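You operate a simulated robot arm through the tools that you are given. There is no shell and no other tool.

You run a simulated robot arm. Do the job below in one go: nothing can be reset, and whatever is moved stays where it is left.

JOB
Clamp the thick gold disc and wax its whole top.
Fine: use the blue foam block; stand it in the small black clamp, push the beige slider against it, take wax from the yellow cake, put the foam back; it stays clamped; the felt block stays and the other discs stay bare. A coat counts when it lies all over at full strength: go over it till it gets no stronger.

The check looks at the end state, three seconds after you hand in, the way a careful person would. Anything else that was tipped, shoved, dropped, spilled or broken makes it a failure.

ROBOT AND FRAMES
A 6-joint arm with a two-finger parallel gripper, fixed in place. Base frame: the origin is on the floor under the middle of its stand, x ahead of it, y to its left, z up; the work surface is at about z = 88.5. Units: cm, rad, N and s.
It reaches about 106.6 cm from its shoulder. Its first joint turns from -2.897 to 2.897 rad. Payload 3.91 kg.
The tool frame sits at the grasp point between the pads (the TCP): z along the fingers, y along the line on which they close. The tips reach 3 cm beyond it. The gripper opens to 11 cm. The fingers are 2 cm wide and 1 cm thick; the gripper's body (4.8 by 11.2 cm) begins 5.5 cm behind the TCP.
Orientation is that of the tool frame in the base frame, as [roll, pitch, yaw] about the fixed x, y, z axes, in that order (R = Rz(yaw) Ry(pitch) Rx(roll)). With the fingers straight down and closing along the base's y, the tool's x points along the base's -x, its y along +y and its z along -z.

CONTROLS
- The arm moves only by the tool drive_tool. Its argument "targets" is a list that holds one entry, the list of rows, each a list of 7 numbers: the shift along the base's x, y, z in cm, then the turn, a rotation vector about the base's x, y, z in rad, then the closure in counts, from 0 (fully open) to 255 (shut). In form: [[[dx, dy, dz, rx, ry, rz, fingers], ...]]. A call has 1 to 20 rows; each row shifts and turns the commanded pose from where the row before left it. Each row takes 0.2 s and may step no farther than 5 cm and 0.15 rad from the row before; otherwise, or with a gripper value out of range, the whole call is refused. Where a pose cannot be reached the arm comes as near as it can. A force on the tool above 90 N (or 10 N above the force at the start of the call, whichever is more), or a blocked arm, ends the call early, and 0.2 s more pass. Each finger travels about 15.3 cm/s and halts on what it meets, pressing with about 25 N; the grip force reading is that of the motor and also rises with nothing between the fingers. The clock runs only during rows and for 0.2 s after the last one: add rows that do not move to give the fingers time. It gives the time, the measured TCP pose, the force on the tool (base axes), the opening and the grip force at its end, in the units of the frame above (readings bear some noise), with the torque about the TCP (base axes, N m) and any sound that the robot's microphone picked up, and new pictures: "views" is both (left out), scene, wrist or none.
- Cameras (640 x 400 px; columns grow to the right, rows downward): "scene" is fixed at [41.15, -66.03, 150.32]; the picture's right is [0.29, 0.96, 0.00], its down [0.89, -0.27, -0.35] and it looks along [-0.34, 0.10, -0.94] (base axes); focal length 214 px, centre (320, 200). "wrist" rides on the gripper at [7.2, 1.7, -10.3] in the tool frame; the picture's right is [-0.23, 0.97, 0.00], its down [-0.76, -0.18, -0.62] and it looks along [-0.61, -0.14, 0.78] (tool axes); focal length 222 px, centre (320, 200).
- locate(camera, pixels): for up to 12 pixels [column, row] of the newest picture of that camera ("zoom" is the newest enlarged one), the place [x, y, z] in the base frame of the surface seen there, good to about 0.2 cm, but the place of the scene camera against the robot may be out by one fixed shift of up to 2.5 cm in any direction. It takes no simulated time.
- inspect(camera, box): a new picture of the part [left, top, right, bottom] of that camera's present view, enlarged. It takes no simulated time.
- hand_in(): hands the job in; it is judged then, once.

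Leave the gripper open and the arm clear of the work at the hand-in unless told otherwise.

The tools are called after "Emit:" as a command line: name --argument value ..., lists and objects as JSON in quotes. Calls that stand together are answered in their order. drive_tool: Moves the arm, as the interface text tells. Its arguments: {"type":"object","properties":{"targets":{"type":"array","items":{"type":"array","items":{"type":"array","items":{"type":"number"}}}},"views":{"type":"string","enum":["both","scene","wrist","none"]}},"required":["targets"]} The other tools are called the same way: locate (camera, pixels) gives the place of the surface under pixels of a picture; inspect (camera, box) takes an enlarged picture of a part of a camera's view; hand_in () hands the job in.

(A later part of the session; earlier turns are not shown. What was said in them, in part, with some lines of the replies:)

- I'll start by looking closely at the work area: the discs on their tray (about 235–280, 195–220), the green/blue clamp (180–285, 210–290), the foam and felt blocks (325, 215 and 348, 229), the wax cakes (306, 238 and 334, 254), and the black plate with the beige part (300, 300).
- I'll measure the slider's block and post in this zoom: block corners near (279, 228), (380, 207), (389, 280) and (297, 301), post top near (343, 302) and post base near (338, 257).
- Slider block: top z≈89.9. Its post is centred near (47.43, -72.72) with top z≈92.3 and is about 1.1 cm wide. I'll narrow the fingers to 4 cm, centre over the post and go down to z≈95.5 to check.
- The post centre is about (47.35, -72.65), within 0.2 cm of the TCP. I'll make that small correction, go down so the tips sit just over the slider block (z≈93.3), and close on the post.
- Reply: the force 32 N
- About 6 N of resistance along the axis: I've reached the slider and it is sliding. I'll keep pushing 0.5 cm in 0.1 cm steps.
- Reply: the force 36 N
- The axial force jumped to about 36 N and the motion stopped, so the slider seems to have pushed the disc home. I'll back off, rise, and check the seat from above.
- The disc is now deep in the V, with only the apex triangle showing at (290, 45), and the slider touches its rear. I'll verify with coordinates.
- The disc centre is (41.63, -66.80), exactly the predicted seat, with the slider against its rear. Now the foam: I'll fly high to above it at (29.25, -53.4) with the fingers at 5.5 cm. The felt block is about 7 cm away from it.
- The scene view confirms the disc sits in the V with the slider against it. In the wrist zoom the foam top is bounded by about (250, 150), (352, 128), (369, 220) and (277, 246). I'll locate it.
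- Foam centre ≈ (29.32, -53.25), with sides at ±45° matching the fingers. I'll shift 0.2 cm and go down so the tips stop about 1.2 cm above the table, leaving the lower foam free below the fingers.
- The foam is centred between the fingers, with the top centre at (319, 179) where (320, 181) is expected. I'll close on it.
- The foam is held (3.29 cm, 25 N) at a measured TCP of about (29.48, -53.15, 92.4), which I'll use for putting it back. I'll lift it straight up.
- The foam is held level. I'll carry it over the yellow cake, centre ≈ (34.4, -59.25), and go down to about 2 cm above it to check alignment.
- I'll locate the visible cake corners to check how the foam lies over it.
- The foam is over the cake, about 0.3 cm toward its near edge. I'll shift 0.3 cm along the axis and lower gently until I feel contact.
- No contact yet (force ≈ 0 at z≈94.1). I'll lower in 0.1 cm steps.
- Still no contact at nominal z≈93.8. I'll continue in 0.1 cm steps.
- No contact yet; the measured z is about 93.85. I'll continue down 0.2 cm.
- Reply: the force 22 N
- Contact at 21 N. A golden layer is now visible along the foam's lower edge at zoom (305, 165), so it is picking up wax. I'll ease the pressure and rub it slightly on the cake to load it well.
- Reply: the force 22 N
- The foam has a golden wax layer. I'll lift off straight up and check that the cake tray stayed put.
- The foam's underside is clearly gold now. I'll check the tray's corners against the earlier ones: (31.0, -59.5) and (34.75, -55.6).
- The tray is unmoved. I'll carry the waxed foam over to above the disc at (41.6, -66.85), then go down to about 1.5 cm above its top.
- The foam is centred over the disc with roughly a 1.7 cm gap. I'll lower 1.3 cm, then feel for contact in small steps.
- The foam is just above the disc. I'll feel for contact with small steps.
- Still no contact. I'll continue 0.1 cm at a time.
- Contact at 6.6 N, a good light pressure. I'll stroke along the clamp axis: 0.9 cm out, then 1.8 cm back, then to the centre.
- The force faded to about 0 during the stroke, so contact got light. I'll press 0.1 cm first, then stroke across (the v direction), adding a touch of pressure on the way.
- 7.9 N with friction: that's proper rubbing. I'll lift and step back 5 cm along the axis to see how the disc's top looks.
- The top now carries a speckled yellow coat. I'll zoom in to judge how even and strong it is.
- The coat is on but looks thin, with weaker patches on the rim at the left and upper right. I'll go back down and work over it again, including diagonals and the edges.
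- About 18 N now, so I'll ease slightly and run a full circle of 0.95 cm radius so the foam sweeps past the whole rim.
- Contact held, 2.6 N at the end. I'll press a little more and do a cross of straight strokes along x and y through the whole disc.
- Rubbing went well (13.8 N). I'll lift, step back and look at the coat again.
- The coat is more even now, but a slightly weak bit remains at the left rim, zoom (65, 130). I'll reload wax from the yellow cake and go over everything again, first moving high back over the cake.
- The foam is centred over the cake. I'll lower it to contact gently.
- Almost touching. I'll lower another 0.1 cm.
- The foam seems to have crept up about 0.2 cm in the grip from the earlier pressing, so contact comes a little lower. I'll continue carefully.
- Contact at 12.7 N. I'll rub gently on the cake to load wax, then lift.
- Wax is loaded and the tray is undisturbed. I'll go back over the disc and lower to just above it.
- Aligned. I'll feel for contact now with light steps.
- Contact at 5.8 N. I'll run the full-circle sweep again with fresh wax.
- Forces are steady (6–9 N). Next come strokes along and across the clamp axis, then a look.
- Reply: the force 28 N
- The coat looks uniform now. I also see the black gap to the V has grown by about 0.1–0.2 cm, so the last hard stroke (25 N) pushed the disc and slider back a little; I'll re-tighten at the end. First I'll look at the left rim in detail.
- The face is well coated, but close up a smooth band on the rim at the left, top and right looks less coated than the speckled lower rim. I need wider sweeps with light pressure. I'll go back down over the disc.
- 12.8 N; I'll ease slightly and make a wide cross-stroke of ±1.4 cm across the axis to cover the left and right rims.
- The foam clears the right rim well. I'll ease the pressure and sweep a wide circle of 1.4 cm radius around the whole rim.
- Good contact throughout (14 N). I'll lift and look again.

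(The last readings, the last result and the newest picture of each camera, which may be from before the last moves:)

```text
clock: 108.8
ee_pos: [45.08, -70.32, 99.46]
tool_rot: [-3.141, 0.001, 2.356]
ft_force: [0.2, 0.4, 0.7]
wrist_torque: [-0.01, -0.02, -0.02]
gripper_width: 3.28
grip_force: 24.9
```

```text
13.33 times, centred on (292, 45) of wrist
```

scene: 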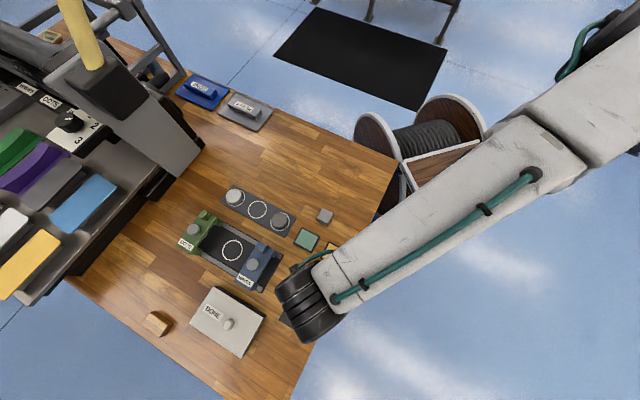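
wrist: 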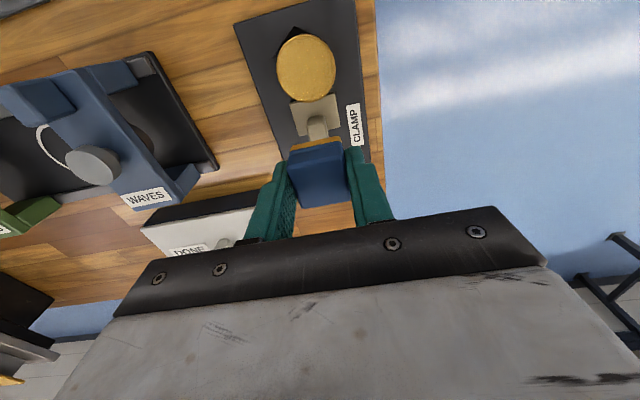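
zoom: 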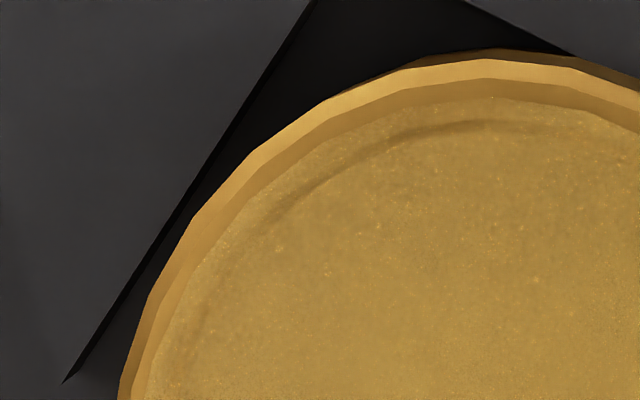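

The coat is even and speckled right to the edge; the plain outer strips are the bevel of the side. The disc has shifted slightly toward the right arm of the V, and I'll correct that with the slider at the end. To be sure of full strength, I'll reload wax once more and do another complete pass, then compare.

Emit:
drive_tool --targets '[[[0, 0, 1.0, 0, 0, 0, 255], [-2.61, 2.73, 0, 0, 0, 0, 255], [-2.61, 2.73, 0, 0, 0, 0, 255], [-2.6, 2.73, 0, 0, 0, 0, 255], [-2.6, 2.72, 0, 0, 0, 0, 255], [0, 0, -3.0, 0, 0, 0, 255], [0, 0, -2.5, 0, 0, 0, 255], [0, 0, -0.8, 0, 0, 0, 255], [0, 0, 0, 0, 0, 0, 255]]]' --views "wrist"

Emit:
inspect --camera "wrist" --box '[245, 80, 395, 220]'

```text
clock: 110.8
ee_pos: [34.57, -59.55, 94.25]
tool_rot: [-3.141, 0.002, 2.357]
ft_force: [-0.2, 0.3, -0.1]
wrist_torque: [0.03, -0.01, 0.0]
gripper_width: 3.3
grip_force: 25.9
```

wrist: 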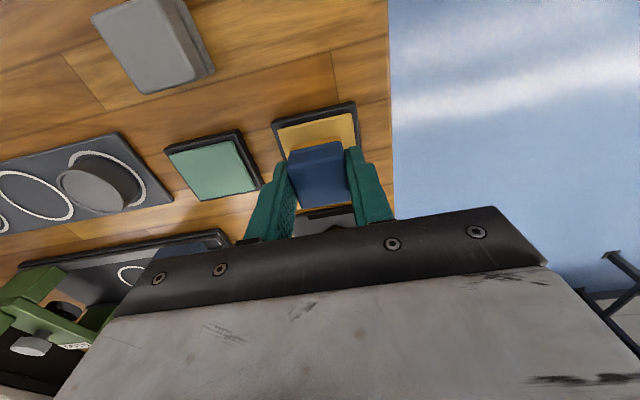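

```text
2.86 times, centred on (320, 150) of wrist
```

zoom: 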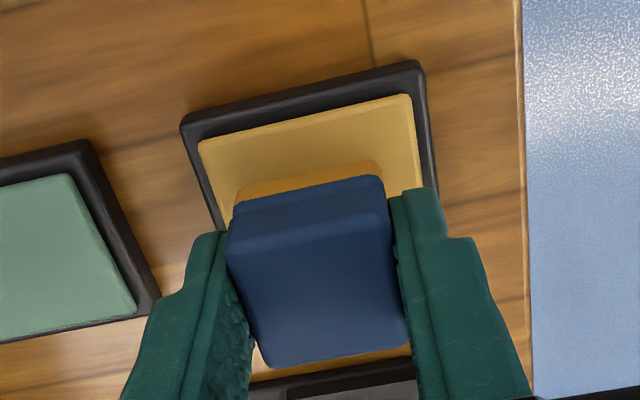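

The foam is above the cake. I'll lower it to light contact.

Emit:
drive_tool --targets '[[[0, 0, -0.3, 0, 0, 0, 255], [0, 0, -0.2, 0, 0, 0, 255], [0, 0, -0.1, 0, 0, 0, 255], [0, 0, 0, 0, 0, 0, 255]]]' --views "none"

Emit:
drive_tool --targets '[[[0, 0, -0.1, 0, 0, 0, 255], [0, 0, 0, 0, 0, 0, 255]]]' --views "none"

Emit:
drive_tool --targets '[[[0, 0, -0.1, 0, 0, 0, 255], [0, 0, 0, 0, 0, 0, 255]]]' --views "none"

```text
clock: 111.8
ee_pos: [34.73, -59.45, 93.74]
tool_rot: [-3.14, 0.001, 2.357]
ft_force: [-0.4, 0.1, 0.2]
wrist_torque: [0.03, -0.02, 0.03]
gripper_width: 3.3
grip_force: 25.1
```

```text
clock: 112.4
ee_pos: [34.84, -59.64, 93.64]
tool_rot: [3.141, 0.0, 2.357]
ft_force: [-1.1, -0.8, 0.0]
wrist_torque: [-0.02, -0.01, 0.03]
gripper_width: 3.28
grip_force: 25.4
```

```text
clock: 113.0
ee_pos: [34.88, -59.37, 93.43]
tool_rot: [3.141, 0.0, 2.357]
ft_force: [0.8, -0.7, 0.6]
wrist_torque: [0.04, 0.0, -0.02]
gripper_width: 3.27
grip_force: 24.9
```

Emit:
drive_tool --targets '[[[0, 0, -0.08, 0, 0, 0, 255], [0, 0, 0, 0, 0, 0, 255]]]' --views "none"

Emit:
drive_tool --targets '[[[0, 0, -0.06, 0, 0, 0, 255], [0, 0, 0, 0, 0, 0, 255]]]' --views "none"

```text
clock: 113.6
ee_pos: [34.71, -59.37, 93.31]
tool_rot: [3.141, 0.001, 2.356]
ft_force: [0.0, 0.6, 2.2]
wrist_torque: [-0.01, -0.02, 0.03]
gripper_width: 3.26
grip_force: 24.9
```

```text
clock: 114.2
ee_pos: [34.84, -59.51, 93.24]
tool_rot: [-3.141, 0.0, 2.357]
ft_force: [-1.8, 2.0, 5.2]
wrist_torque: [0.01, 0.06, 0.02]
gripper_width: 3.31
grip_force: 25.0
```

Contact. I'll press slightly, rub to load wax, then lift and carry the foam to above the disc.

Emit:
drive_tool --targets '[[[0, 0, -0.05, 0, 0, 0, 255], [0.2, -0.2, 0, 0, 0, 0, 255], [-0.2, 0.2, 0, 0, 0, 0, 255], [-0.2, 0.2, 0, 0, 0, 0, 255], [0.2, -0.2, 0, 0, 0, 0, 255], [0.2, 0.2, 0, 0, 0, 0, 255], [-0.2, -0.2, 0, 0, 0, 0, 255], [-0.2, -0.2, 0, 0, 0, 0, 255], [0.2, 0.2, 0, 0, 0, 0, 255], [0, 0, 0.5, 0, 0, 0, 255], [0, 0, 2.5, 0, 0, 0, 255], [0, 0, 4, 0, 0, 0, 255], [2.33, -2.47, 0, 0, 0, 0, 255], [2.33, -2.47, 0, 0, 0, 0, 255], [2.33, -2.47, 0, 0, 0, 0, 255], [0, 0, -3, 0, 0, 0, 255], [0, 0, -2, 0, 0, 0, 255], [0, 0, 0, 0, 0, 0, 255]]]' --views "wrist"

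Emit:
inspect --camera "wrist" --box '[245, 80, 395, 220]'

```text
clock: 118.0
ee_pos: [41.83, -67.04, 95.2]
tool_rot: [3.141, 0.001, 2.356]
ft_force: [0.8, 0.4, 0.0]
wrist_torque: [0.04, 0.01, 0.02]
gripper_width: 3.29
grip_force: 25.0
```

wrist: 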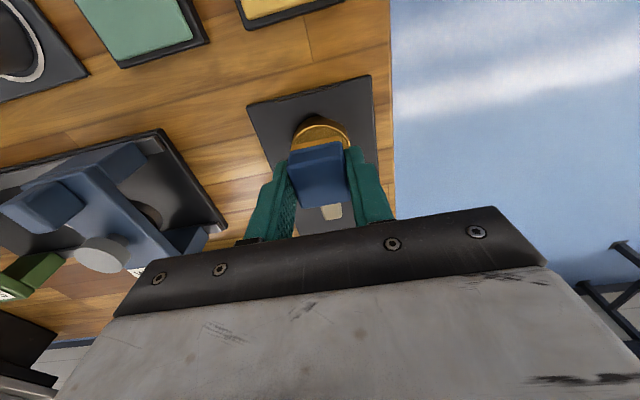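

```text
2.86 times, centred on (320, 150) of wrist
```

zoom: 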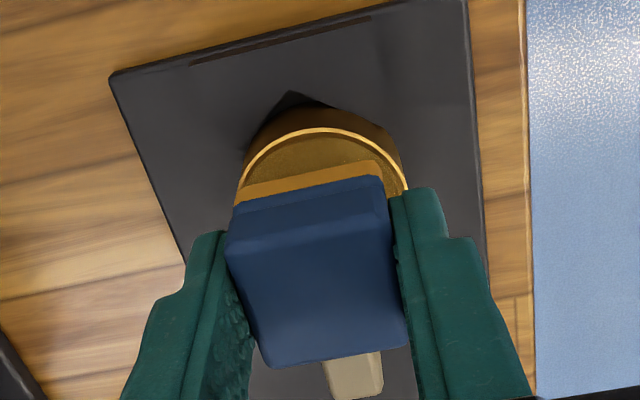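

The disc lies about 0.15 cm to the right of the foam centre. I'll shift to match and lower to contact.

Emit:
drive_tool --targets '[[[0.1, 0.12, -0.3, 0, 0, 0, 255], [0, 0, -0.2, 0, 0, 0, 255], [0, 0, -0.1, 0, 0, 0, 255], [0, 0, 0, 0, 0, 0, 255]]]' --views "none"

Emit:
drive_tool --targets '[[[0, 0, -0.1, 0, 0, 0, 255], [0, 0, 0, 0, 0, 0, 255]]]' --views "none"

Emit:
drive_tool --targets '[[[0, 0, -0.07, 0, 0, 0, 255], [0, 0, 0, 0, 0, 0, 255]]]' --views "none"

```text
clock: 119.0
ee_pos: [41.71, -66.73, 94.64]
tool_rot: [3.14, 0.002, 2.357]
ft_force: [0.2, 0.1, -0.4]
wrist_torque: [-0.01, 0.01, -0.01]
gripper_width: 3.28
grip_force: 25.2
```

```text
clock: 119.6
ee_pos: [41.79, -66.69, 94.66]
tool_rot: [-3.141, 0.0, 2.355]
ft_force: [-0.5, 0.0, 1.6]
wrist_torque: [0.01, 0.01, 0.0]
gripper_width: 3.29
grip_force: 24.7
```

```text
clock: 120.2
ee_pos: [41.8, -66.86, 94.55]
tool_rot: [-3.14, 0.002, 2.356]
ft_force: [-1.6, -1.9, 8.2]
wrist_torque: [-0.03, -0.01, 0.01]
gripper_width: 3.28
grip_force: 25.0
```

8.2 N. I'll run the full pass: first the 0.95 cm circle, then the 1.4 cm circle.

Emit:
drive_tool --targets '[[[0.317, 0, 0, 0, 0, 0, 255], [0.317, 0, 0, 0, 0, 0, 255], [0.316, 0, 0, 0, 0, 0, 255], [-0.072, 0.364, 0, 0, 0, 0, 255], [-0.206, 0.308, 0, 0, 0, 0, 255], [-0.308, 0.206, 0, 0, 0, 0, 255], [-0.364, 0.072, 0, 0, 0, 0, 255], [-0.364, -0.072, 0, 0, 0, 0, 255], [-0.308, -0.206, 0, 0, 0, 0, 255], [-0.206, -0.308, 0, 0, 0, 0, 255], [-0.072, -0.364, 0, 0, 0, 0, 255], [0.072, -0.364, 0, 0, 0, 0, 255], [0.206, -0.308, 0, 0, 0, 0, 255], [0.308, -0.206, 0, 0, 0, 0, 255], [0.364, -0.072, 0, 0, 0, 0, 255], [0.364, 0.072, 0, 0, 0, 0, 255], [0.308, 0.206, 0, 0, 0, 0, 255], [0.206, 0.308, 0, 0, 0, 0, 255], [0.072, 0.364, 0, 0, 0, 0, 255]]]' --views "none"

Emit:
drive_tool --targets '[[[0.225, 0, 0, 0, 0, 0, 255], [0.225, 0, 0, 0, 0, 0, 255], [-0.107, 0.536, 0, 0, 0, 0, 255], [-0.303, 0.454, 0, 0, 0, 0, 255], [-0.454, 0.303, 0, 0, 0, 0, 255], [-0.536, 0.107, 0, 0, 0, 0, 255], [-0.536, -0.107, 0, 0, 0, 0, 255], [-0.454, -0.303, 0, 0, 0, 0, 255], [-0.303, -0.454, 0, 0, 0, 0, 255], [-0.107, -0.536, 0, 0, 0, 0, 255], [0.107, -0.536, 0, 0, 0, 0, 255], [0.303, -0.454, 0, 0, 0, 0, 255], [0.454, -0.303, 0, 0, 0, 0, 255], [0.536, -0.107, 0, 0, 0, 0, 255], [0.536, 0.107, 0, 0, 0, 0, 255], [0.454, 0.303, 0, 0, 0, 0, 255], [0.303, 0.454, 0, 0, 0, 0, 255], [0.107, 0.536, 0, 0, 0, 0, 255]]]' --views "none"

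```text
clock: 124.2
ee_pos: [42.91, -66.69, 94.43]
tool_rot: [3.14, 0.003, 2.359]
ft_force: [0.4, -7.5, 16.1]
wrist_torque: [-0.27, 0.19, 0.04]
gripper_width: 3.29
grip_force: 25.3
```

```text
clock: 128.0
ee_pos: [43.35, -66.95, 94.61]
tool_rot: [-3.14, 0.002, 2.358]
ft_force: [-0.7, -6.3, 13.8]
wrist_torque: [-0.17, 0.06, 0.07]
gripper_width: 3.28
grip_force: 25.0
```

Contact is good. I'll finish this pass with a stroke straight across and a last stroke toward the V, then lift and look.

Emit:
drive_tool --targets '[[[-0.4, 0, 0.02, 0, 0, 0, 255], [-0.4, 0, 0, 0, 0, 0, 255], [-0.4, 0, 0, 0, 0, 0, 255], [-0.4, 0, 0, 0, 0, 0, 255], [-0.4, 0, 0, 0, 0, 0, 255], [-0.4, 0, 0, 0, 0, 0, 255], [0.35, -0.2, 0, 0, 0, 0, 255], [0.35, -0.2, 0, 0, 0, 0, 255], [0.35, -0.2, 0, 0, 0, 0, 255], [-0.2, 0.2, 0, 0, 0, 0, 255], [-0.2, 0.2, 0, 0, 0, 0, 255], [-0.2, 0.2, 0, 0, 0, 0, 255], [-0.2, 0.2, 0, 0, 0, 0, 255], [0, 0, 1.0, 0, 0, 0, 255], [0, 0, 4.0, 0, 0, 0, 255], [2.05, -2.0, 0, 0, 0, 0, 255], [2.05, -2.0, 0, 0, 0, 0, 255], [0, 0, 0, 0, 0, 0, 255]]]' --views "wrist"

Emit:
inspect --camera "wrist" --box '[267, 22, 333, 100]'

Emit:
inspect --camera "wrist" --box '[272, 55, 302, 95]'

Emit:
inspect --camera "wrist" --box '[305, 30, 335, 70]'

Emit:
inspect --camera "wrist" --box '[272, 30, 312, 60]'

```text
clock: 131.8
ee_pos: [45.33, -70.44, 99.52]
tool_rot: [-3.14, 0.0, 2.355]
ft_force: [0.3, 0.6, -0.7]
wrist_torque: [-0.03, -0.01, 0.01]
gripper_width: 3.29
grip_force: 25.1
```

wrist: 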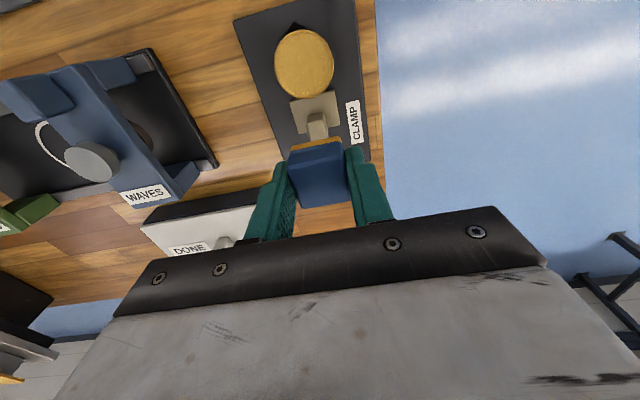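

```text
5.13 times, centred on (300, 61) of wrist
```

zoom: 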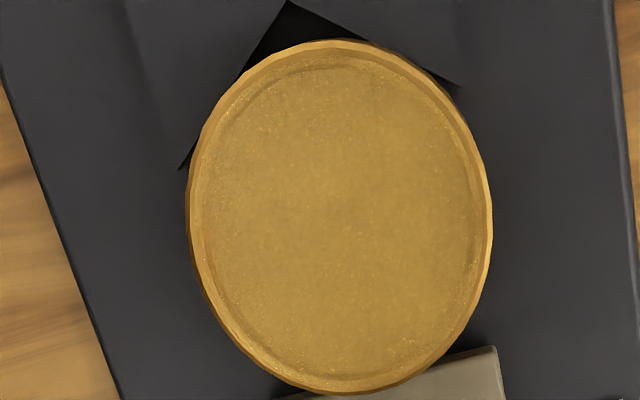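

```text
10.00 times, centred on (287, 75) of wrist
```

zoom: 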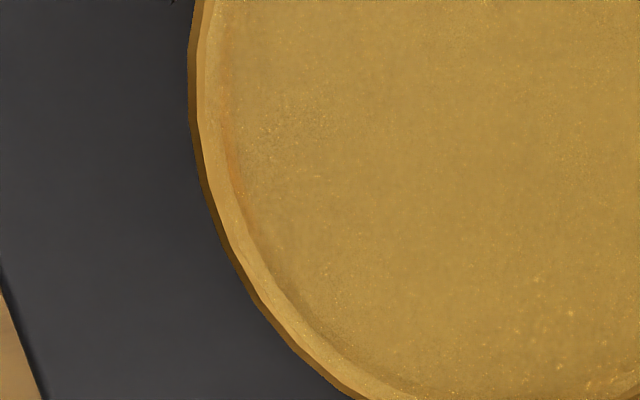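

```text
10.00 times, centred on (320, 50) of wrist
```

zoom: 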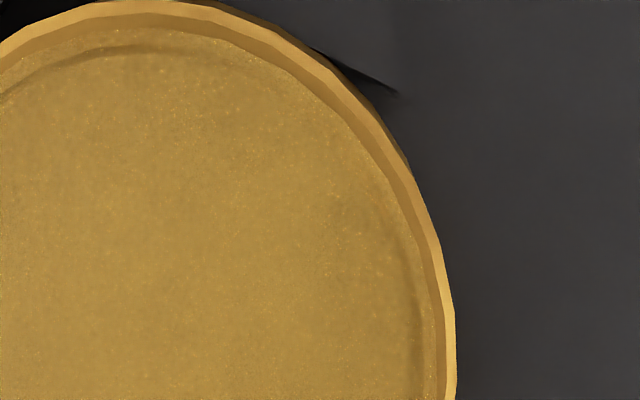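

```text
13.33 times, centred on (292, 45) of wrist
```

zoom: 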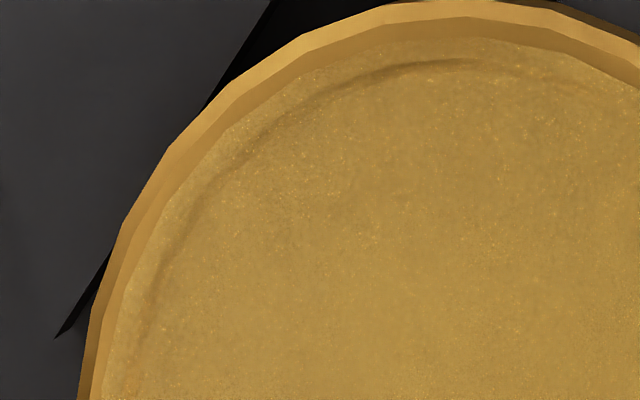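

The coat looks the same as before this pass: even, speckled, reaching the far edge. The strip on the near side is just the bevel, since it doesn't appear on the far side. It gets no stronger. Now I'll put the foam back: fly high to above its place at (29.32, -53.25).

Emit:
drive_tool --targets '[[[0, 0, 2.5, 0, 0, 0, 255], [-3.17, 3.43, 0, 0, 0, 0, 255], [-3.17, 3.43, 0, 0, 0, 0, 255], [-3.17, 3.43, 0, 0, 0, 0, 255], [-3.17, 3.43, 0, 0, 0, 0, 255], [-3.17, 3.43, 0, 0, 0, 0, 255], [0, 0, -3, 0, 0, 0, 255], [0, 0, -3, 0, 0, 0, 255], [0, 0, 0, 0, 0, 0, 255]]]' --views "both"

Emit:
inspect --camera "scene" --box '[270, 250, 350, 340]'

Emit:
inspect --camera "wrist" --box '[235, 80, 405, 230]'

```text
clock: 133.8
ee_pos: [29.4, -53.4, 96.05]
tool_rot: [3.141, 0.0, 2.356]
ft_force: [0.2, 0.0, -0.5]
wrist_torque: [0.04, 0.01, 0.02]
gripper_width: 3.29
grip_force: 25.2
```

scene: 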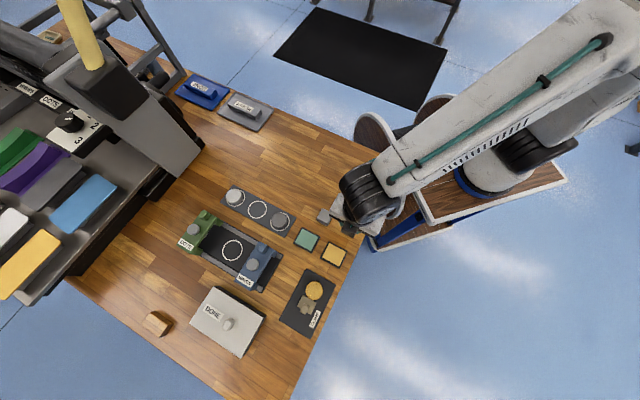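
wrist: 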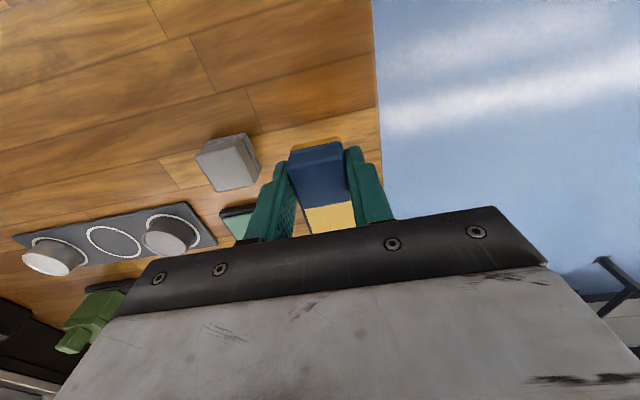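

```text
4.44 times, centred on (310, 295) of scene
```

zoom: 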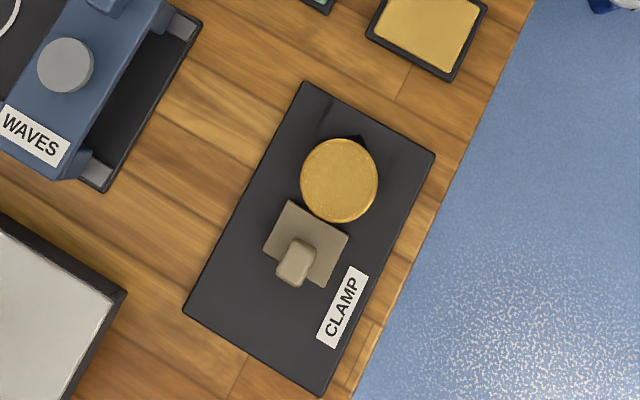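

```text
2.67 times, centred on (320, 155) of wrist
```

zoom: 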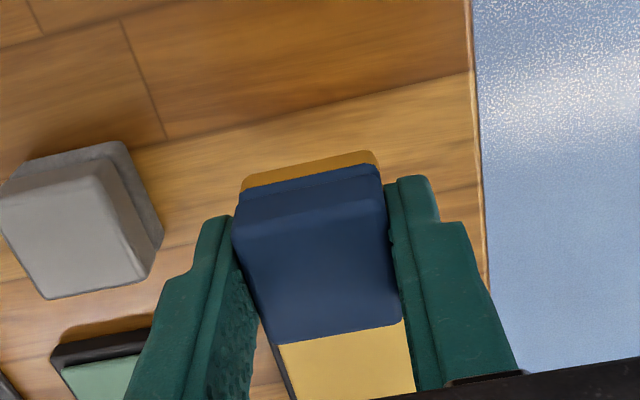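

The foam is above its old place with the felt block well clear. I'll lower it to just above the table.

Emit:
drive_tool --targets '[[[-0.05, 0.1, -1.5, 0, 0, 0, 255], [0, 0, -1.5, 0, 0, 0, 255], [0, 0, -0.6, 0, 0, 0, 255], [0, 0, 0, 0, 0, 0, 255]]]' --views "wrist"

Emit:
drive_tool --targets '[[[0, 0, -0.15, 0, 0, 0, 255], [0, 0, -0.1, 0, 0, 0, 255], [0, 0, 0, 0, 0, 0, 255]]]' --views "none"

```text
clock: 134.8
ee_pos: [29.31, -53.39, 92.28]
tool_rot: [-3.142, 0.001, 2.357]
ft_force: [-0.8, 0.5, -1.3]
wrist_torque: [-0.01, -0.01, 0.01]
gripper_width: 3.3
grip_force: 25.2
```

wrist: 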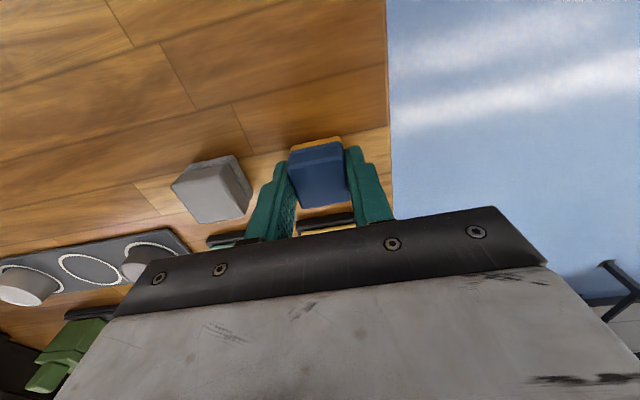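

```text
clock: 135.6
ee_pos: [29.44, -53.24, 92.2]
tool_rot: [3.141, 0.0, 2.356]
ft_force: [-0.8, -0.7, -0.5]
wrist_torque: [-0.02, 0.0, 0.03]
gripper_width: 3.26
grip_force: 25.2
```

Not touching yet. I'll continue down gently.

Emit:
drive_tool --targets '[[[0, 0, -0.1, 0, 0, 0, 255], [0, 0, 0, 0, 0, 0, 255]]]' --views "none"

Emit:
drive_tool --targets '[[[0, 0, -0.1, 0, 0, 0, 255], [0, 0, 0, 0, 0, 0, 255]]]' --views "none"

Emit:
drive_tool --targets '[[[0, 0, -0.08, 0, 0, 0, 255], [0, 0, 0, 0, 0, 0, 255]]]' --views "none"

```text
clock: 136.2
ee_pos: [29.29, -53.27, 92.01]
tool_rot: [3.141, -0.001, 2.357]
ft_force: [-0.9, 0.7, -0.1]
wrist_torque: [0.01, -0.02, 0.01]
gripper_width: 3.32
grip_force: 24.9
```

```text
clock: 136.8
ee_pos: [29.37, -53.34, 91.92]
tool_rot: [-3.139, 0.002, 2.358]
ft_force: [-2.3, 2.0, 17.7]
wrist_torque: [0.08, 0.05, 0.0]
gripper_width: 3.26
grip_force: 25.2
```

```text
clock: 137.4
ee_pos: [29.31, -53.38, 91.91]
tool_rot: [-3.141, 0.002, 2.358]
ft_force: [-2.9, 0.6, 31.0]
wrist_torque: [0.04, 0.03, 0.03]
gripper_width: 3.31
grip_force: 24.9
```

The foam is on the table (31 N now). I'll relieve the pressure and open the fingers to release it.

Emit:
drive_tool --targets '[[[0, 0, 0.08, 0, 0, 0, 255], [0, 0, 0, 0, 0, 0, 255], [0, 0, 0, 0, 0, 0, 165], [0, 0, 0, 0, 0, 0, 140], [0, 0, 0, 0, 0, 0, 127], [0, 0, 0, 0, 0, 0, 127]]]' --views "wrist"

Emit:
inspect --camera "wrist" --box '[235, 100, 405, 230]'

```text
clock: 138.8
ee_pos: [29.27, -53.23, 91.89]
tool_rot: [-3.14, -0.001, 2.355]
ft_force: [-0.2, -0.4, -0.4]
wrist_torque: [0.01, 0.03, 0.0]
gripper_width: 5.51
grip_force: 0.1
```

wrist: 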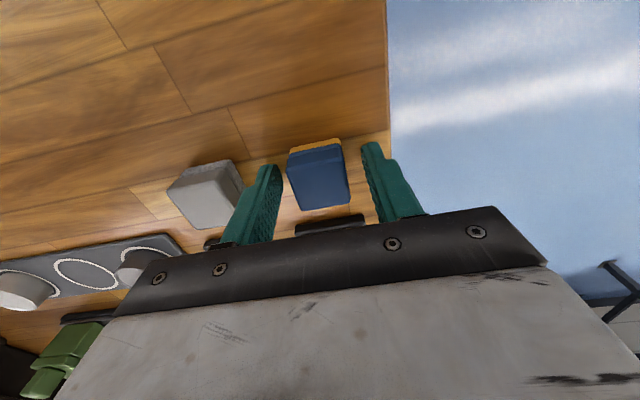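

```text
3.08 times, centred on (320, 165) of wrist
```

zoom: 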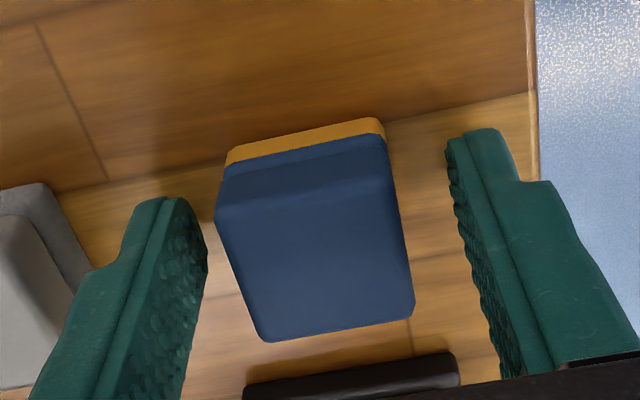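

The foam stands released in its place. I'll rise straight up and check it.

Emit:
drive_tool --targets '[[[0, 0, 1.5, 0, 0, 0, 127], [0, 0, 4.0, 0, 0, 0, 127], [0, 0, 4.0, 0, 0, 0, 127], [0, 0, 0, 0, 0, 0, 127]]]' --views "both"

Emit:
inspect --camera "wrist" --box '[245, 60, 395, 200]'

Emit:
locate --camera "zoom" --pixels '[[254, 153], [349, 132], [365, 216], [280, 241], [312, 187]]'

```text
clock: 139.8
ee_pos: [29.55, -53.13, 101.24]
tool_rot: [3.141, 0.001, 2.357]
ft_force: [0.1, -0.3, 0.0]
wrist_torque: [0.02, -0.01, -0.02]
gripper_width: 5.51
grip_force: 0.1
```

scene: 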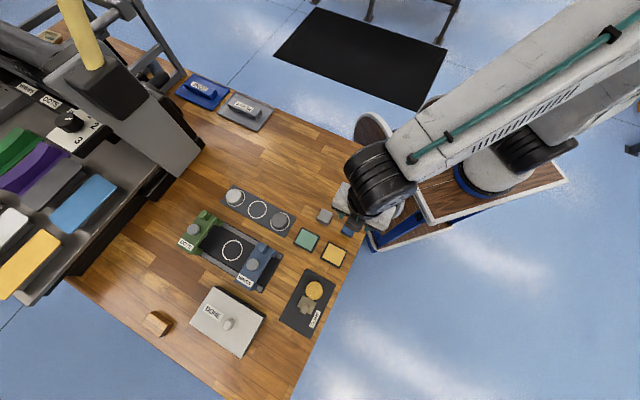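
wrist: 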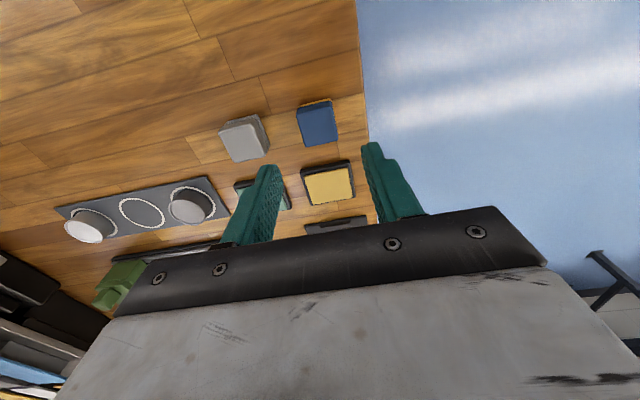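

```text
2.86 times, centred on (320, 130) of wrist
```

zoom: 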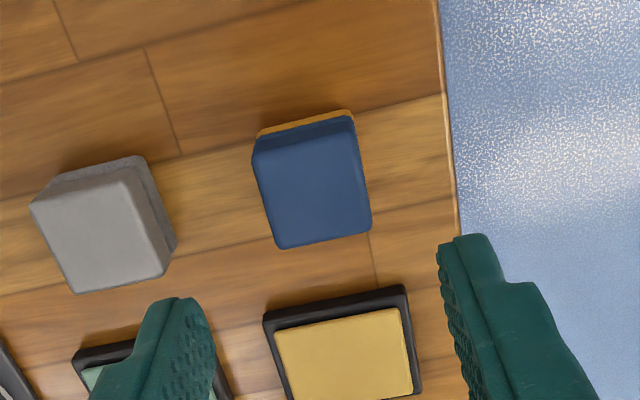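

```text
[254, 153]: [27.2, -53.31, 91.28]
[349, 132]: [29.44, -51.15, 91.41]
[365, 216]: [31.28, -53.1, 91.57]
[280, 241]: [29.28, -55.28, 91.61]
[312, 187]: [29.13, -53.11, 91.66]
```

The foam is back exactly where it was. Now to re-tighten the clamp: I'll close the fingers and fly to above and behind the slider at (46.7, -72.15).

Emit:
drive_tool --targets '[[[0, 0, 1.0, 0, 0, 0, 127], [2.88, -3.16, 0, 0, 0, 0, 180], [2.88, -3.16, 0, 0, 0, 0, 255], [2.88, -3.16, 0, 0, 0, 0, 255], [2.88, -3.16, 0, 0, 0, 0, 255], [2.88, -3.16, 0, 0, 0, 0, 255], [2.88, -3.16, 0, 0, 0, 0, 255], [0, 0, -2, 0, 0, 0, 255], [0, 0, -2, 0, 0, 0, 255], [0, 0, 0, 0, 0, 0, 255]]]' --views "wrist"

Emit:
inspect --camera "wrist" --box '[240, 20, 390, 190]'

```text
clock: 142.0
ee_pos: [46.61, -72.44, 98.54]
tool_rot: [3.141, -0.001, 2.356]
ft_force: [0.0, 0.1, -0.4]
wrist_torque: [0.02, 0.02, 0.01]
gripper_width: 0.02
grip_force: 25.4
```

wrist: 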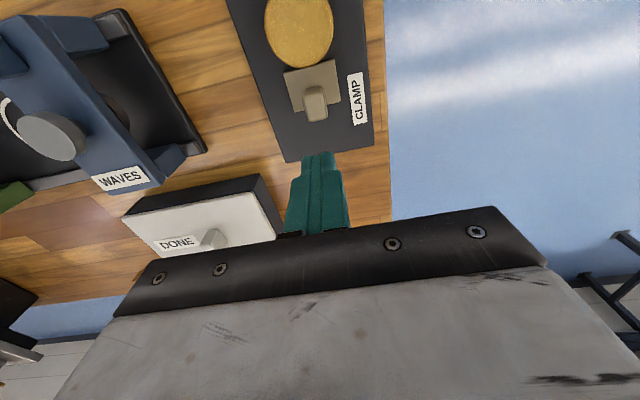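

```text
2.35 times, centred on (315, 105) of wrist
```

zoom: 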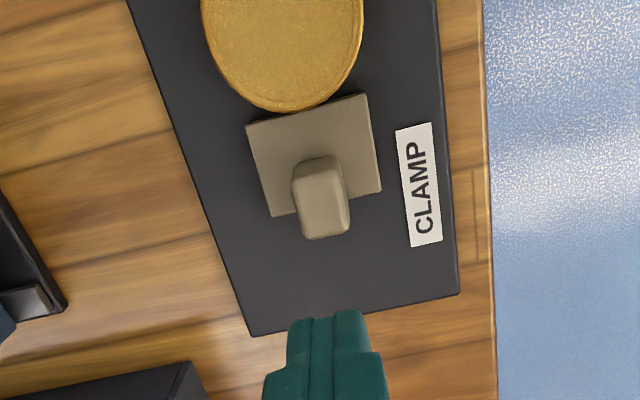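

The post top is at zoom (322, 210). I'll locate it to line up the push.

Emit:
locate --camera "zoom" --pixels '[[297, 187], [344, 182], [348, 230], [308, 237], [322, 210], [250, 128], [364, 97], [273, 213], [378, 190], [280, 50]]'

```text
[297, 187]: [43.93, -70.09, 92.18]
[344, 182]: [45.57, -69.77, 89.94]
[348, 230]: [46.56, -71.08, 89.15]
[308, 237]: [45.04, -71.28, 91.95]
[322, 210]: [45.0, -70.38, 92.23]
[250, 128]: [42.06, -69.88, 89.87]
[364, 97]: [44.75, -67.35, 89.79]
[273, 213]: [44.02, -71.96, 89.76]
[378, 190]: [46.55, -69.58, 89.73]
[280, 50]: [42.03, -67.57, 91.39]
```

The slider's front edge is at s≈3.77 versus 3.57 when freshly clamped, so it moved back about 0.2 cm. I'll go down behind the post.

Emit:
drive_tool --targets '[[[0.08, 0.06, -2.5, 0, 0, 0, 255], [0, 0, -2.0, 0, 0, 0, 255], [0, 0, -1.1, 0, 0, 0, 255], [0, 0, 0, 0, 0, 0, 255]]]' --views "wrist"

Emit:
inspect --camera "wrist" --box '[240, 20, 390, 190]'

```text
clock: 143.0
ee_pos: [46.91, -72.23, 92.84]
tool_rot: [3.141, -0.001, 2.355]
ft_force: [-1.3, -0.1, -0.7]
wrist_torque: [0.01, -0.04, 0.0]
gripper_width: 0.0
grip_force: 24.9
```

wrist: 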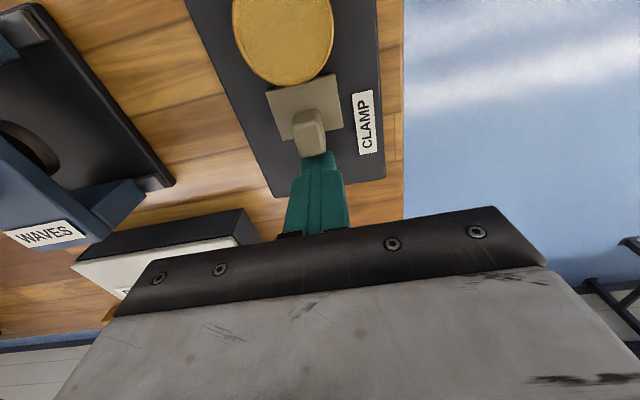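

```text
2.35 times, centred on (315, 105) of wrist
```

zoom: 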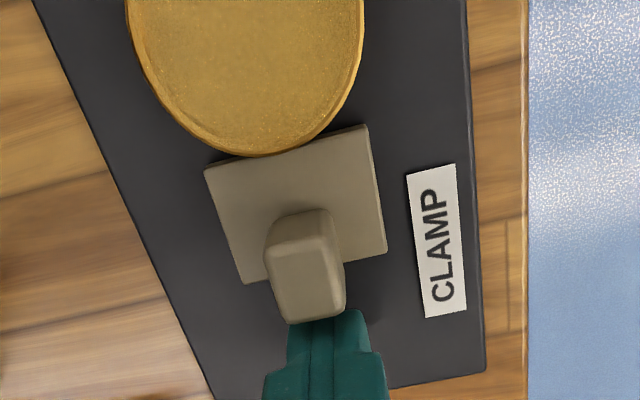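

The fingertips are right behind the post. I'll push toward the V in small steps.

Emit:
drive_tool --targets '[[[-0.08, -0.08, 0, 0, 0, 0, 255], [-0.14, 0.14, 0, 0, 0, 0, 255], [-0.14, 0.14, 0, 0, 0, 0, 255], [-0.14, 0.14, 0, 0, 0, 0, 255], [-0.1, 0.1, 0, 0, 0, 0, 255]]]' --views "none"

Emit:
drive_tool --targets '[[[-0.07, 0.07, 0, 0, 0, 0, 255], [-0.07, 0.07, 0, 0, 0, 0, 255], [0, 0, 0, 0, 0, 0, 255]]]' --views "none"

```text
clock: 144.2
ee_pos: [46.13, -71.84, 92.93]
tool_rot: [-3.139, 0.0, 2.359]
ft_force: [5.0, -4.5, 1.8]
wrist_torque: [-0.06, 0.02, 0.01]
gripper_width: 0.0
grip_force: 25.1
```

```text
clock: 145.0
ee_pos: [46.11, -71.68, 92.85]
tool_rot: [-3.14, 0.0, 2.357]
ft_force: [13.6, -13.2, -2.4]
wrist_torque: [-0.27, -0.18, 0.02]
gripper_width: 0.01
grip_force: 25.2
```

19 N and rising. A few more small steps to seat it firmly.

Emit:
drive_tool --targets '[[[-0.07, 0.07, 0, 0, 0, 0, 255], [-0.05, 0.05, 0, 0, 0, 0, 255], [0, 0, 0, 0, 0, 0, 255]]]' --views "none"

Emit:
drive_tool --targets '[[[-0.06, 0.06, 0, 0, 0, 0, 255], [0, 0, 0, 0, 0, 0, 255]]]' --views "wrist"

Emit:
inspect --camera "wrist" --box '[240, 0, 390, 170]'

```text
clock: 145.8
ee_pos: [46.13, -71.78, 92.88]
tool_rot: [-3.14, 0.004, 2.358]
ft_force: [31.5, -29.1, 3.1]
wrist_torque: [-0.19, -0.27, -0.08]
gripper_width: 0.0
grip_force: 24.7
```

```text
clock: 146.4
ee_pos: [45.98, -71.64, 92.82]
tool_rot: [-3.14, 0.003, 2.359]
ft_force: [41.5, -30.3, 9.4]
wrist_torque: [0.05, -0.47, -0.19]
gripper_width: 0.0
grip_force: 24.4
```

wrist: 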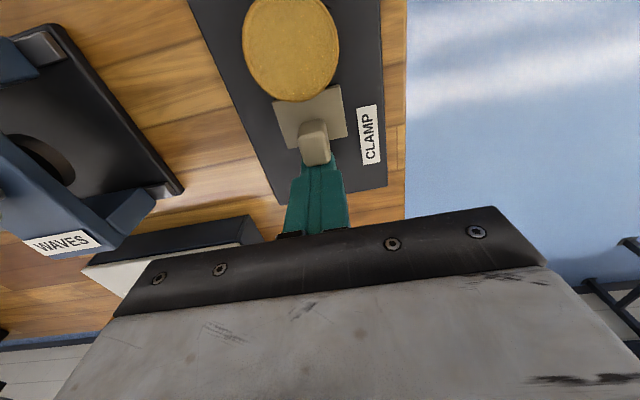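

```text
2.35 times, centred on (315, 85) of wrist
```

zoom: 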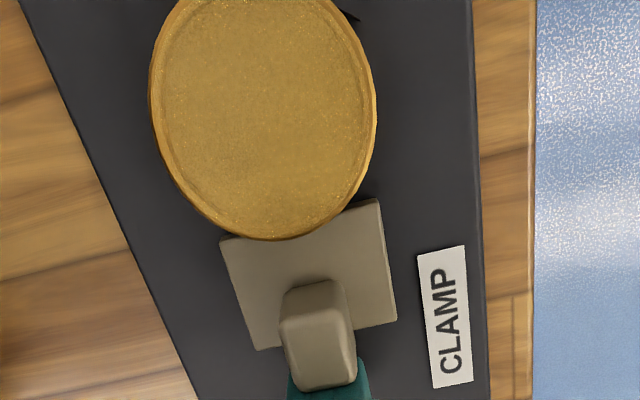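

Over 50 N along the axis with no more travel: the disc is seated firmly. I'll back off, rise and inspect.

Emit:
drive_tool --targets '[[[0.2, -0.2, 0, 0, 0, 0, 255], [0.5, -0.5, 0, 0, 0, 0, 255], [0, 0, 2, 0, 0, 0, 255], [0, 0, 4, 0, 0, 0, 255], [-1.0, 1.0, 2, 0, 0, 0, 255], [-0.6, 0.6, 0, 0, 0, 0, 255], [0, 0, 0, 0, 0, 0, 255]]]' --views "wrist"

Emit:
inspect --camera "wrist" --box '[245, 30, 385, 170]'

Emit:
locate --camera "wrist" --pixels '[[310, 80], [285, 80], [336, 80], [310, 52], [310, 107]]'

```text
clock: 148.0
ee_pos: [44.74, -70.38, 100.72]
tool_rot: [3.141, 0.0, 2.357]
ft_force: [0.5, -0.1, 0.3]
wrist_torque: [0.0, -0.01, 0.0]
gripper_width: 0.0
grip_force: 25.0
```

wrist: 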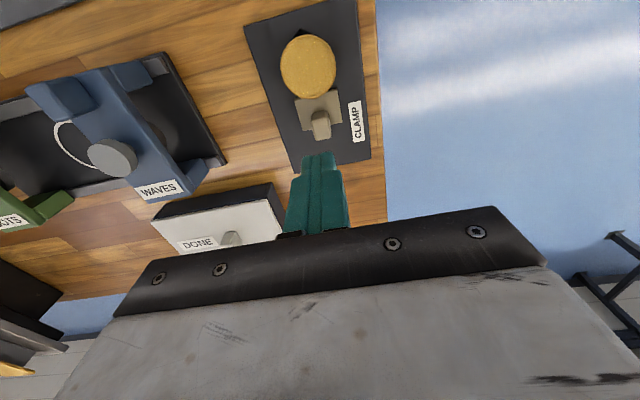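

```text
2.86 times, centred on (315, 100) of wrist
```

zoom: 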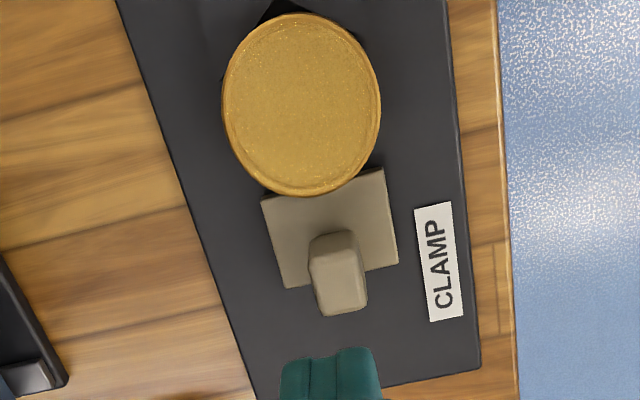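

```text
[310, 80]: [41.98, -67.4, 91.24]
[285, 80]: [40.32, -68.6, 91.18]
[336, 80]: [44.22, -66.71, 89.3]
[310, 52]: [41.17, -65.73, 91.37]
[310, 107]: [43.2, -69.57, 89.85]
```

I'll check the seat at the V and the slider contact at higher zoom, along with the plate corners.

Emit:
inspect --camera "wrist" --box '[275, 22, 345, 70]'

Emit:
inspect --camera "wrist" --box '[275, 60, 345, 108]'

Emit:
locate --camera "wrist" --pixels '[[248, 28], [355, 2], [368, 157], [293, 167], [309, 68], [284, 68], [333, 68], [308, 38], [310, 97], [298, 101], [338, 92]]'

```text
8.33 times, centred on (310, 46) of wrist
```

zoom: 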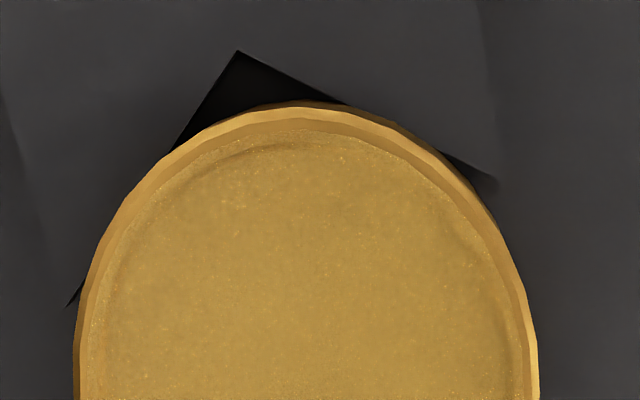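

```text
8.33 times, centred on (310, 84) of wrist
```

zoom: 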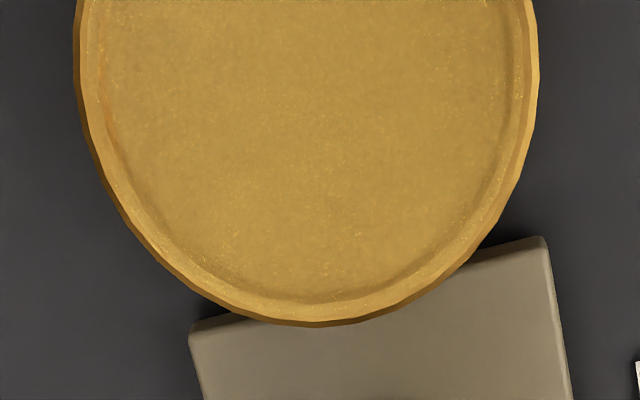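

```text
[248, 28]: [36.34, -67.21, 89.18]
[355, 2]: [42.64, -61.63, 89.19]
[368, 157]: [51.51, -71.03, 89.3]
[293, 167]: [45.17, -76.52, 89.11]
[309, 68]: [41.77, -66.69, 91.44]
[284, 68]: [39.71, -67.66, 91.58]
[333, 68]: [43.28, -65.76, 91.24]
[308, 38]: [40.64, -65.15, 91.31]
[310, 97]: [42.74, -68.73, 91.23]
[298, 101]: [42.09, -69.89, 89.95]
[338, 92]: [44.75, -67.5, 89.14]
```

The plate hasn't moved. I'll measure the slider's front edge and the disc's rear edge carefully in this zoom.

Emit:
locate --camera "zoom" --pixels '[[198, 338], [535, 245], [225, 325], [505, 255], [310, 318], [85, 60], [530, 60], [390, 305], [240, 305], [370, 350]]'

Emit:
inspect --camera "scene" --box '[290, 270, 340, 325]'

```text
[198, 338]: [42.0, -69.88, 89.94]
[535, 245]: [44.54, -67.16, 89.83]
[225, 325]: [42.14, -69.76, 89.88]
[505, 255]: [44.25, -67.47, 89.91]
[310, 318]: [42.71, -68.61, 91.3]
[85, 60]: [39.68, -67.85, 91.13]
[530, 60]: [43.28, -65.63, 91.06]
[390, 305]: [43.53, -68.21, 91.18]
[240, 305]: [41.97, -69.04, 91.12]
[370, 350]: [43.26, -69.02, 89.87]
```

```text
7.27 times, centred on (315, 298) of scene
```

zoom: 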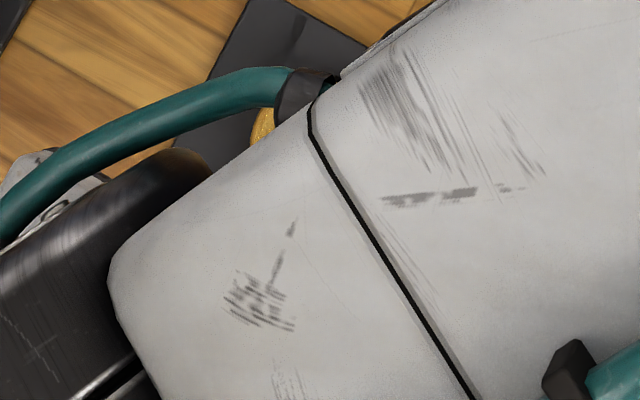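

Slider front is at s≈3.62 and the disc's rear edge is at s≈3.55, so they touch within measuring noise, with the disc in the V. I'll open the gripper, raise the arm and move it clear of the work, back near its start, for a final look.

Emit:
drive_tool --targets '[[[0, 0, 4, 0, 0, 0, 255], [0, 0, 4, 0, 0, 0, 127], [-3.7, 2.2, 1.0, 0, 0, 0, 0], [-3.7, 2.2, 1.0, 0, 0, 0, 0], [-3.7, 2.2, 1.0, 0, 0, 0, 0], [-3.7, 2.2, 1.0, 0, 0, 0, 0], [-3.7, 2.2, 1.0, 0, 0, 0, 0], [-3.7, 2.2, 1.0, 0, 0, 0, 0], [-3.7, 2.2, 1.0, 0, 0, 0, 0], [-3.7, 2.2, 0, 0, 0, 0, 0], [0, 0, 0, 0, 0, 0, 0]]]' --views "both"

Emit:
inspect --camera "scene" --box '[285, 265, 345, 325]'

Emit:
inspect --camera "scene" --box '[300, 278, 330, 303]'

Emit:
inspect --camera "scene" --box '[170, 170, 370, 295]'

```text
clock: 150.4
ee_pos: [15.51, -52.63, 115.74]
tool_rot: [-3.141, 0.001, 2.357]
ft_force: [0.0, -0.1, -0.3]
wrist_torque: [0.01, 0.0, 0.03]
gripper_width: 11.01
grip_force: 0.1
```

scene: 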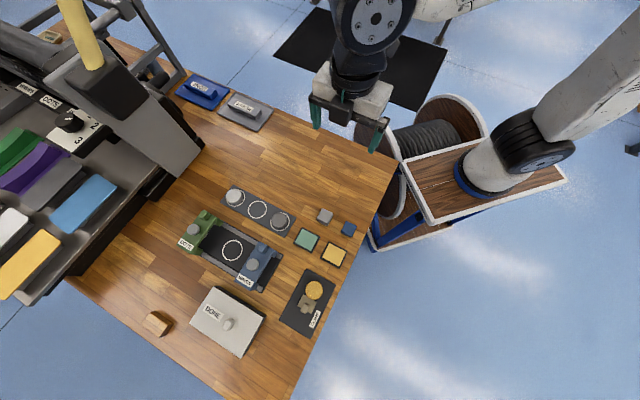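
wrist: 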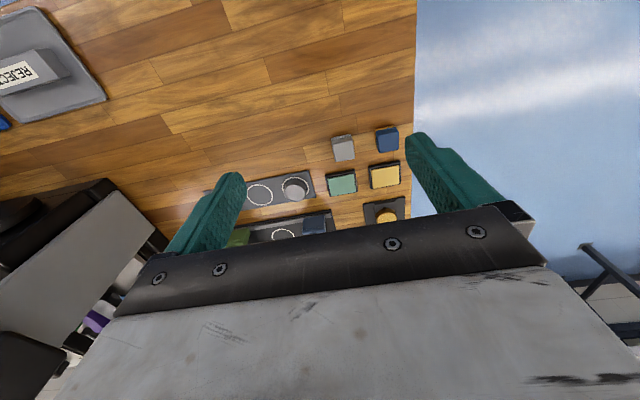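

```text
6.67 times, centred on (315, 295) of scene
```

zoom: 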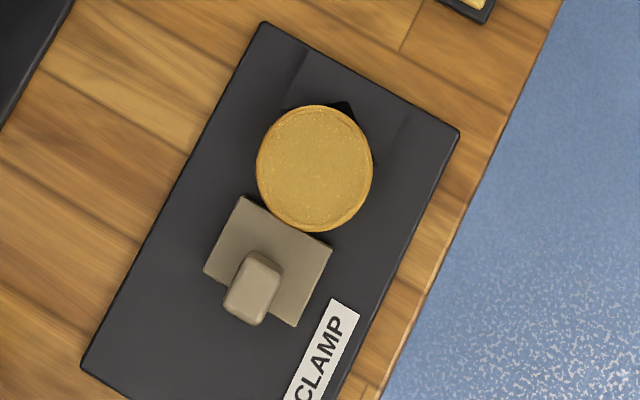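

```text
16.00 times, centred on (315, 290) of scene
```

zoom: 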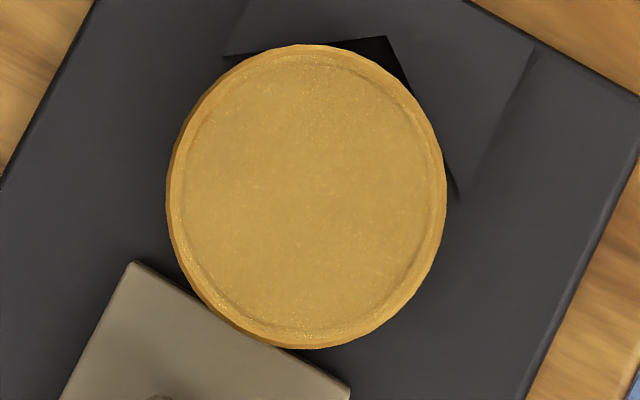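

```text
3.20 times, centred on (270, 232) of scene
```

zoom: 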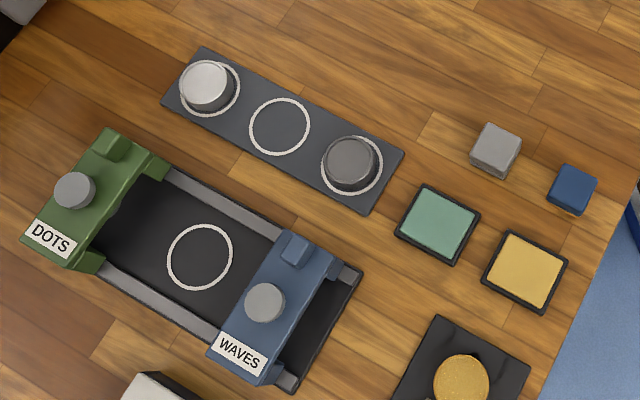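

Everything else is as it was. I'll take one last close look at the rim of the coat from the scene camera, with the arm out of the way.

Emit:
inspect --camera "scene" --box '[305, 281, 316, 289]'

Emit:
inspect --camera "scene" --box '[314, 281, 325, 289]'

Emit:
inspect --camera "scene" --box '[304, 289, 315, 298]'

Emit:
inspect --camera "scene" --box '[313, 290, 325, 299]'

```text
16.00 times, centred on (310, 285) of scene
```

zoom: 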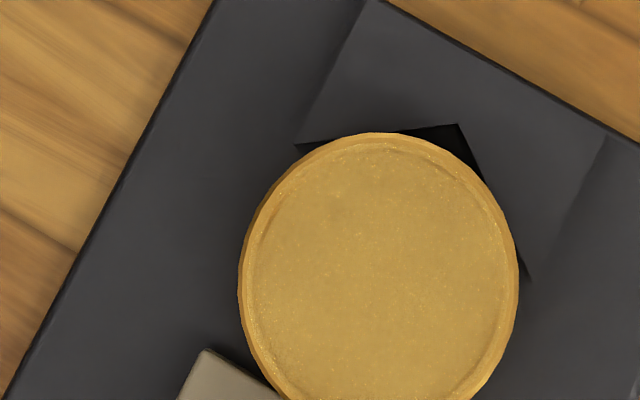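

```text
16.00 times, centred on (320, 285) of scene
```

zoom: 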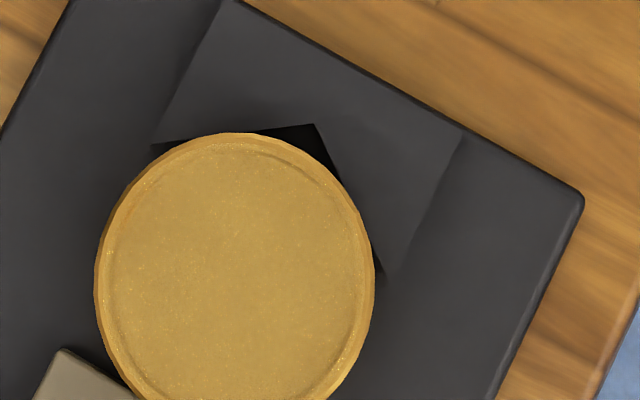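

```text
16.00 times, centred on (310, 294) of scene
```

zoom: 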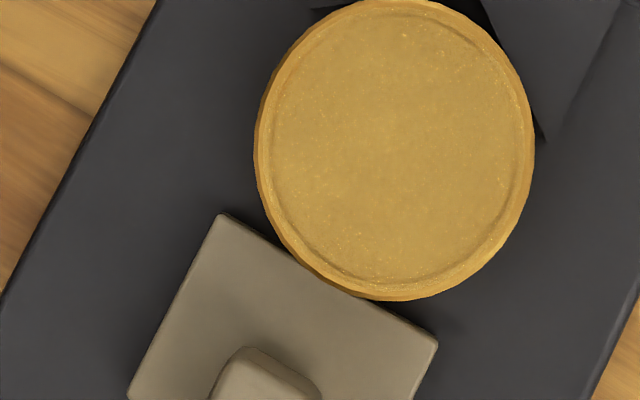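

```text
16.00 times, centred on (319, 294) of scene
```

zoom: 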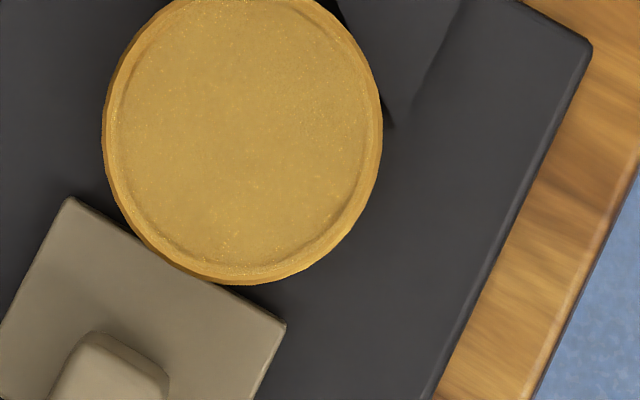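

The final state looks right:
- **Disc:** it sits in the V with the slider against its rear edge.
- **Coat:** it covers the whole top evenly and stopped changing on the last pass.
- **Foam and felt:** the foam is back in its place, and the felt block hasn't moved.
- **Other discs:** both are bare and where they were.
- **Arm:** the gripper is open and clear of the work.

Handing in.

Emit:
hand_in

```text
The job is handed in.
```

The thick gold disc is clamped in the small black clamp and its whole top is waxed; the job is handed in, and no result has come back yet.

- **Clamp:** The disc stands in the V with the beige slider pushed against it. Rubbing eased the slider back about 0.2 cm partway through, so I pushed it home again at the end with a bit over 50 N. In the last pictures it touches the disc.
- **Wax:** I took wax from the yellow cake three times and went over the top with the foam in several passes, out past the rim. The last full pass made no visible difference. A plain strip shows on the outer edge, which I took to be the bevel of the side, not part of the top.
- **Foam:** The blue foam block is back where it stood, with wax still on its underside.
- **Everything else:** In the last pictures the felt block, the other two discs (still bare), the cakes and the clamp plate are where they were.
- **Arm:** The gripper is open, and the arm is raised near its starting position, clear of the work.
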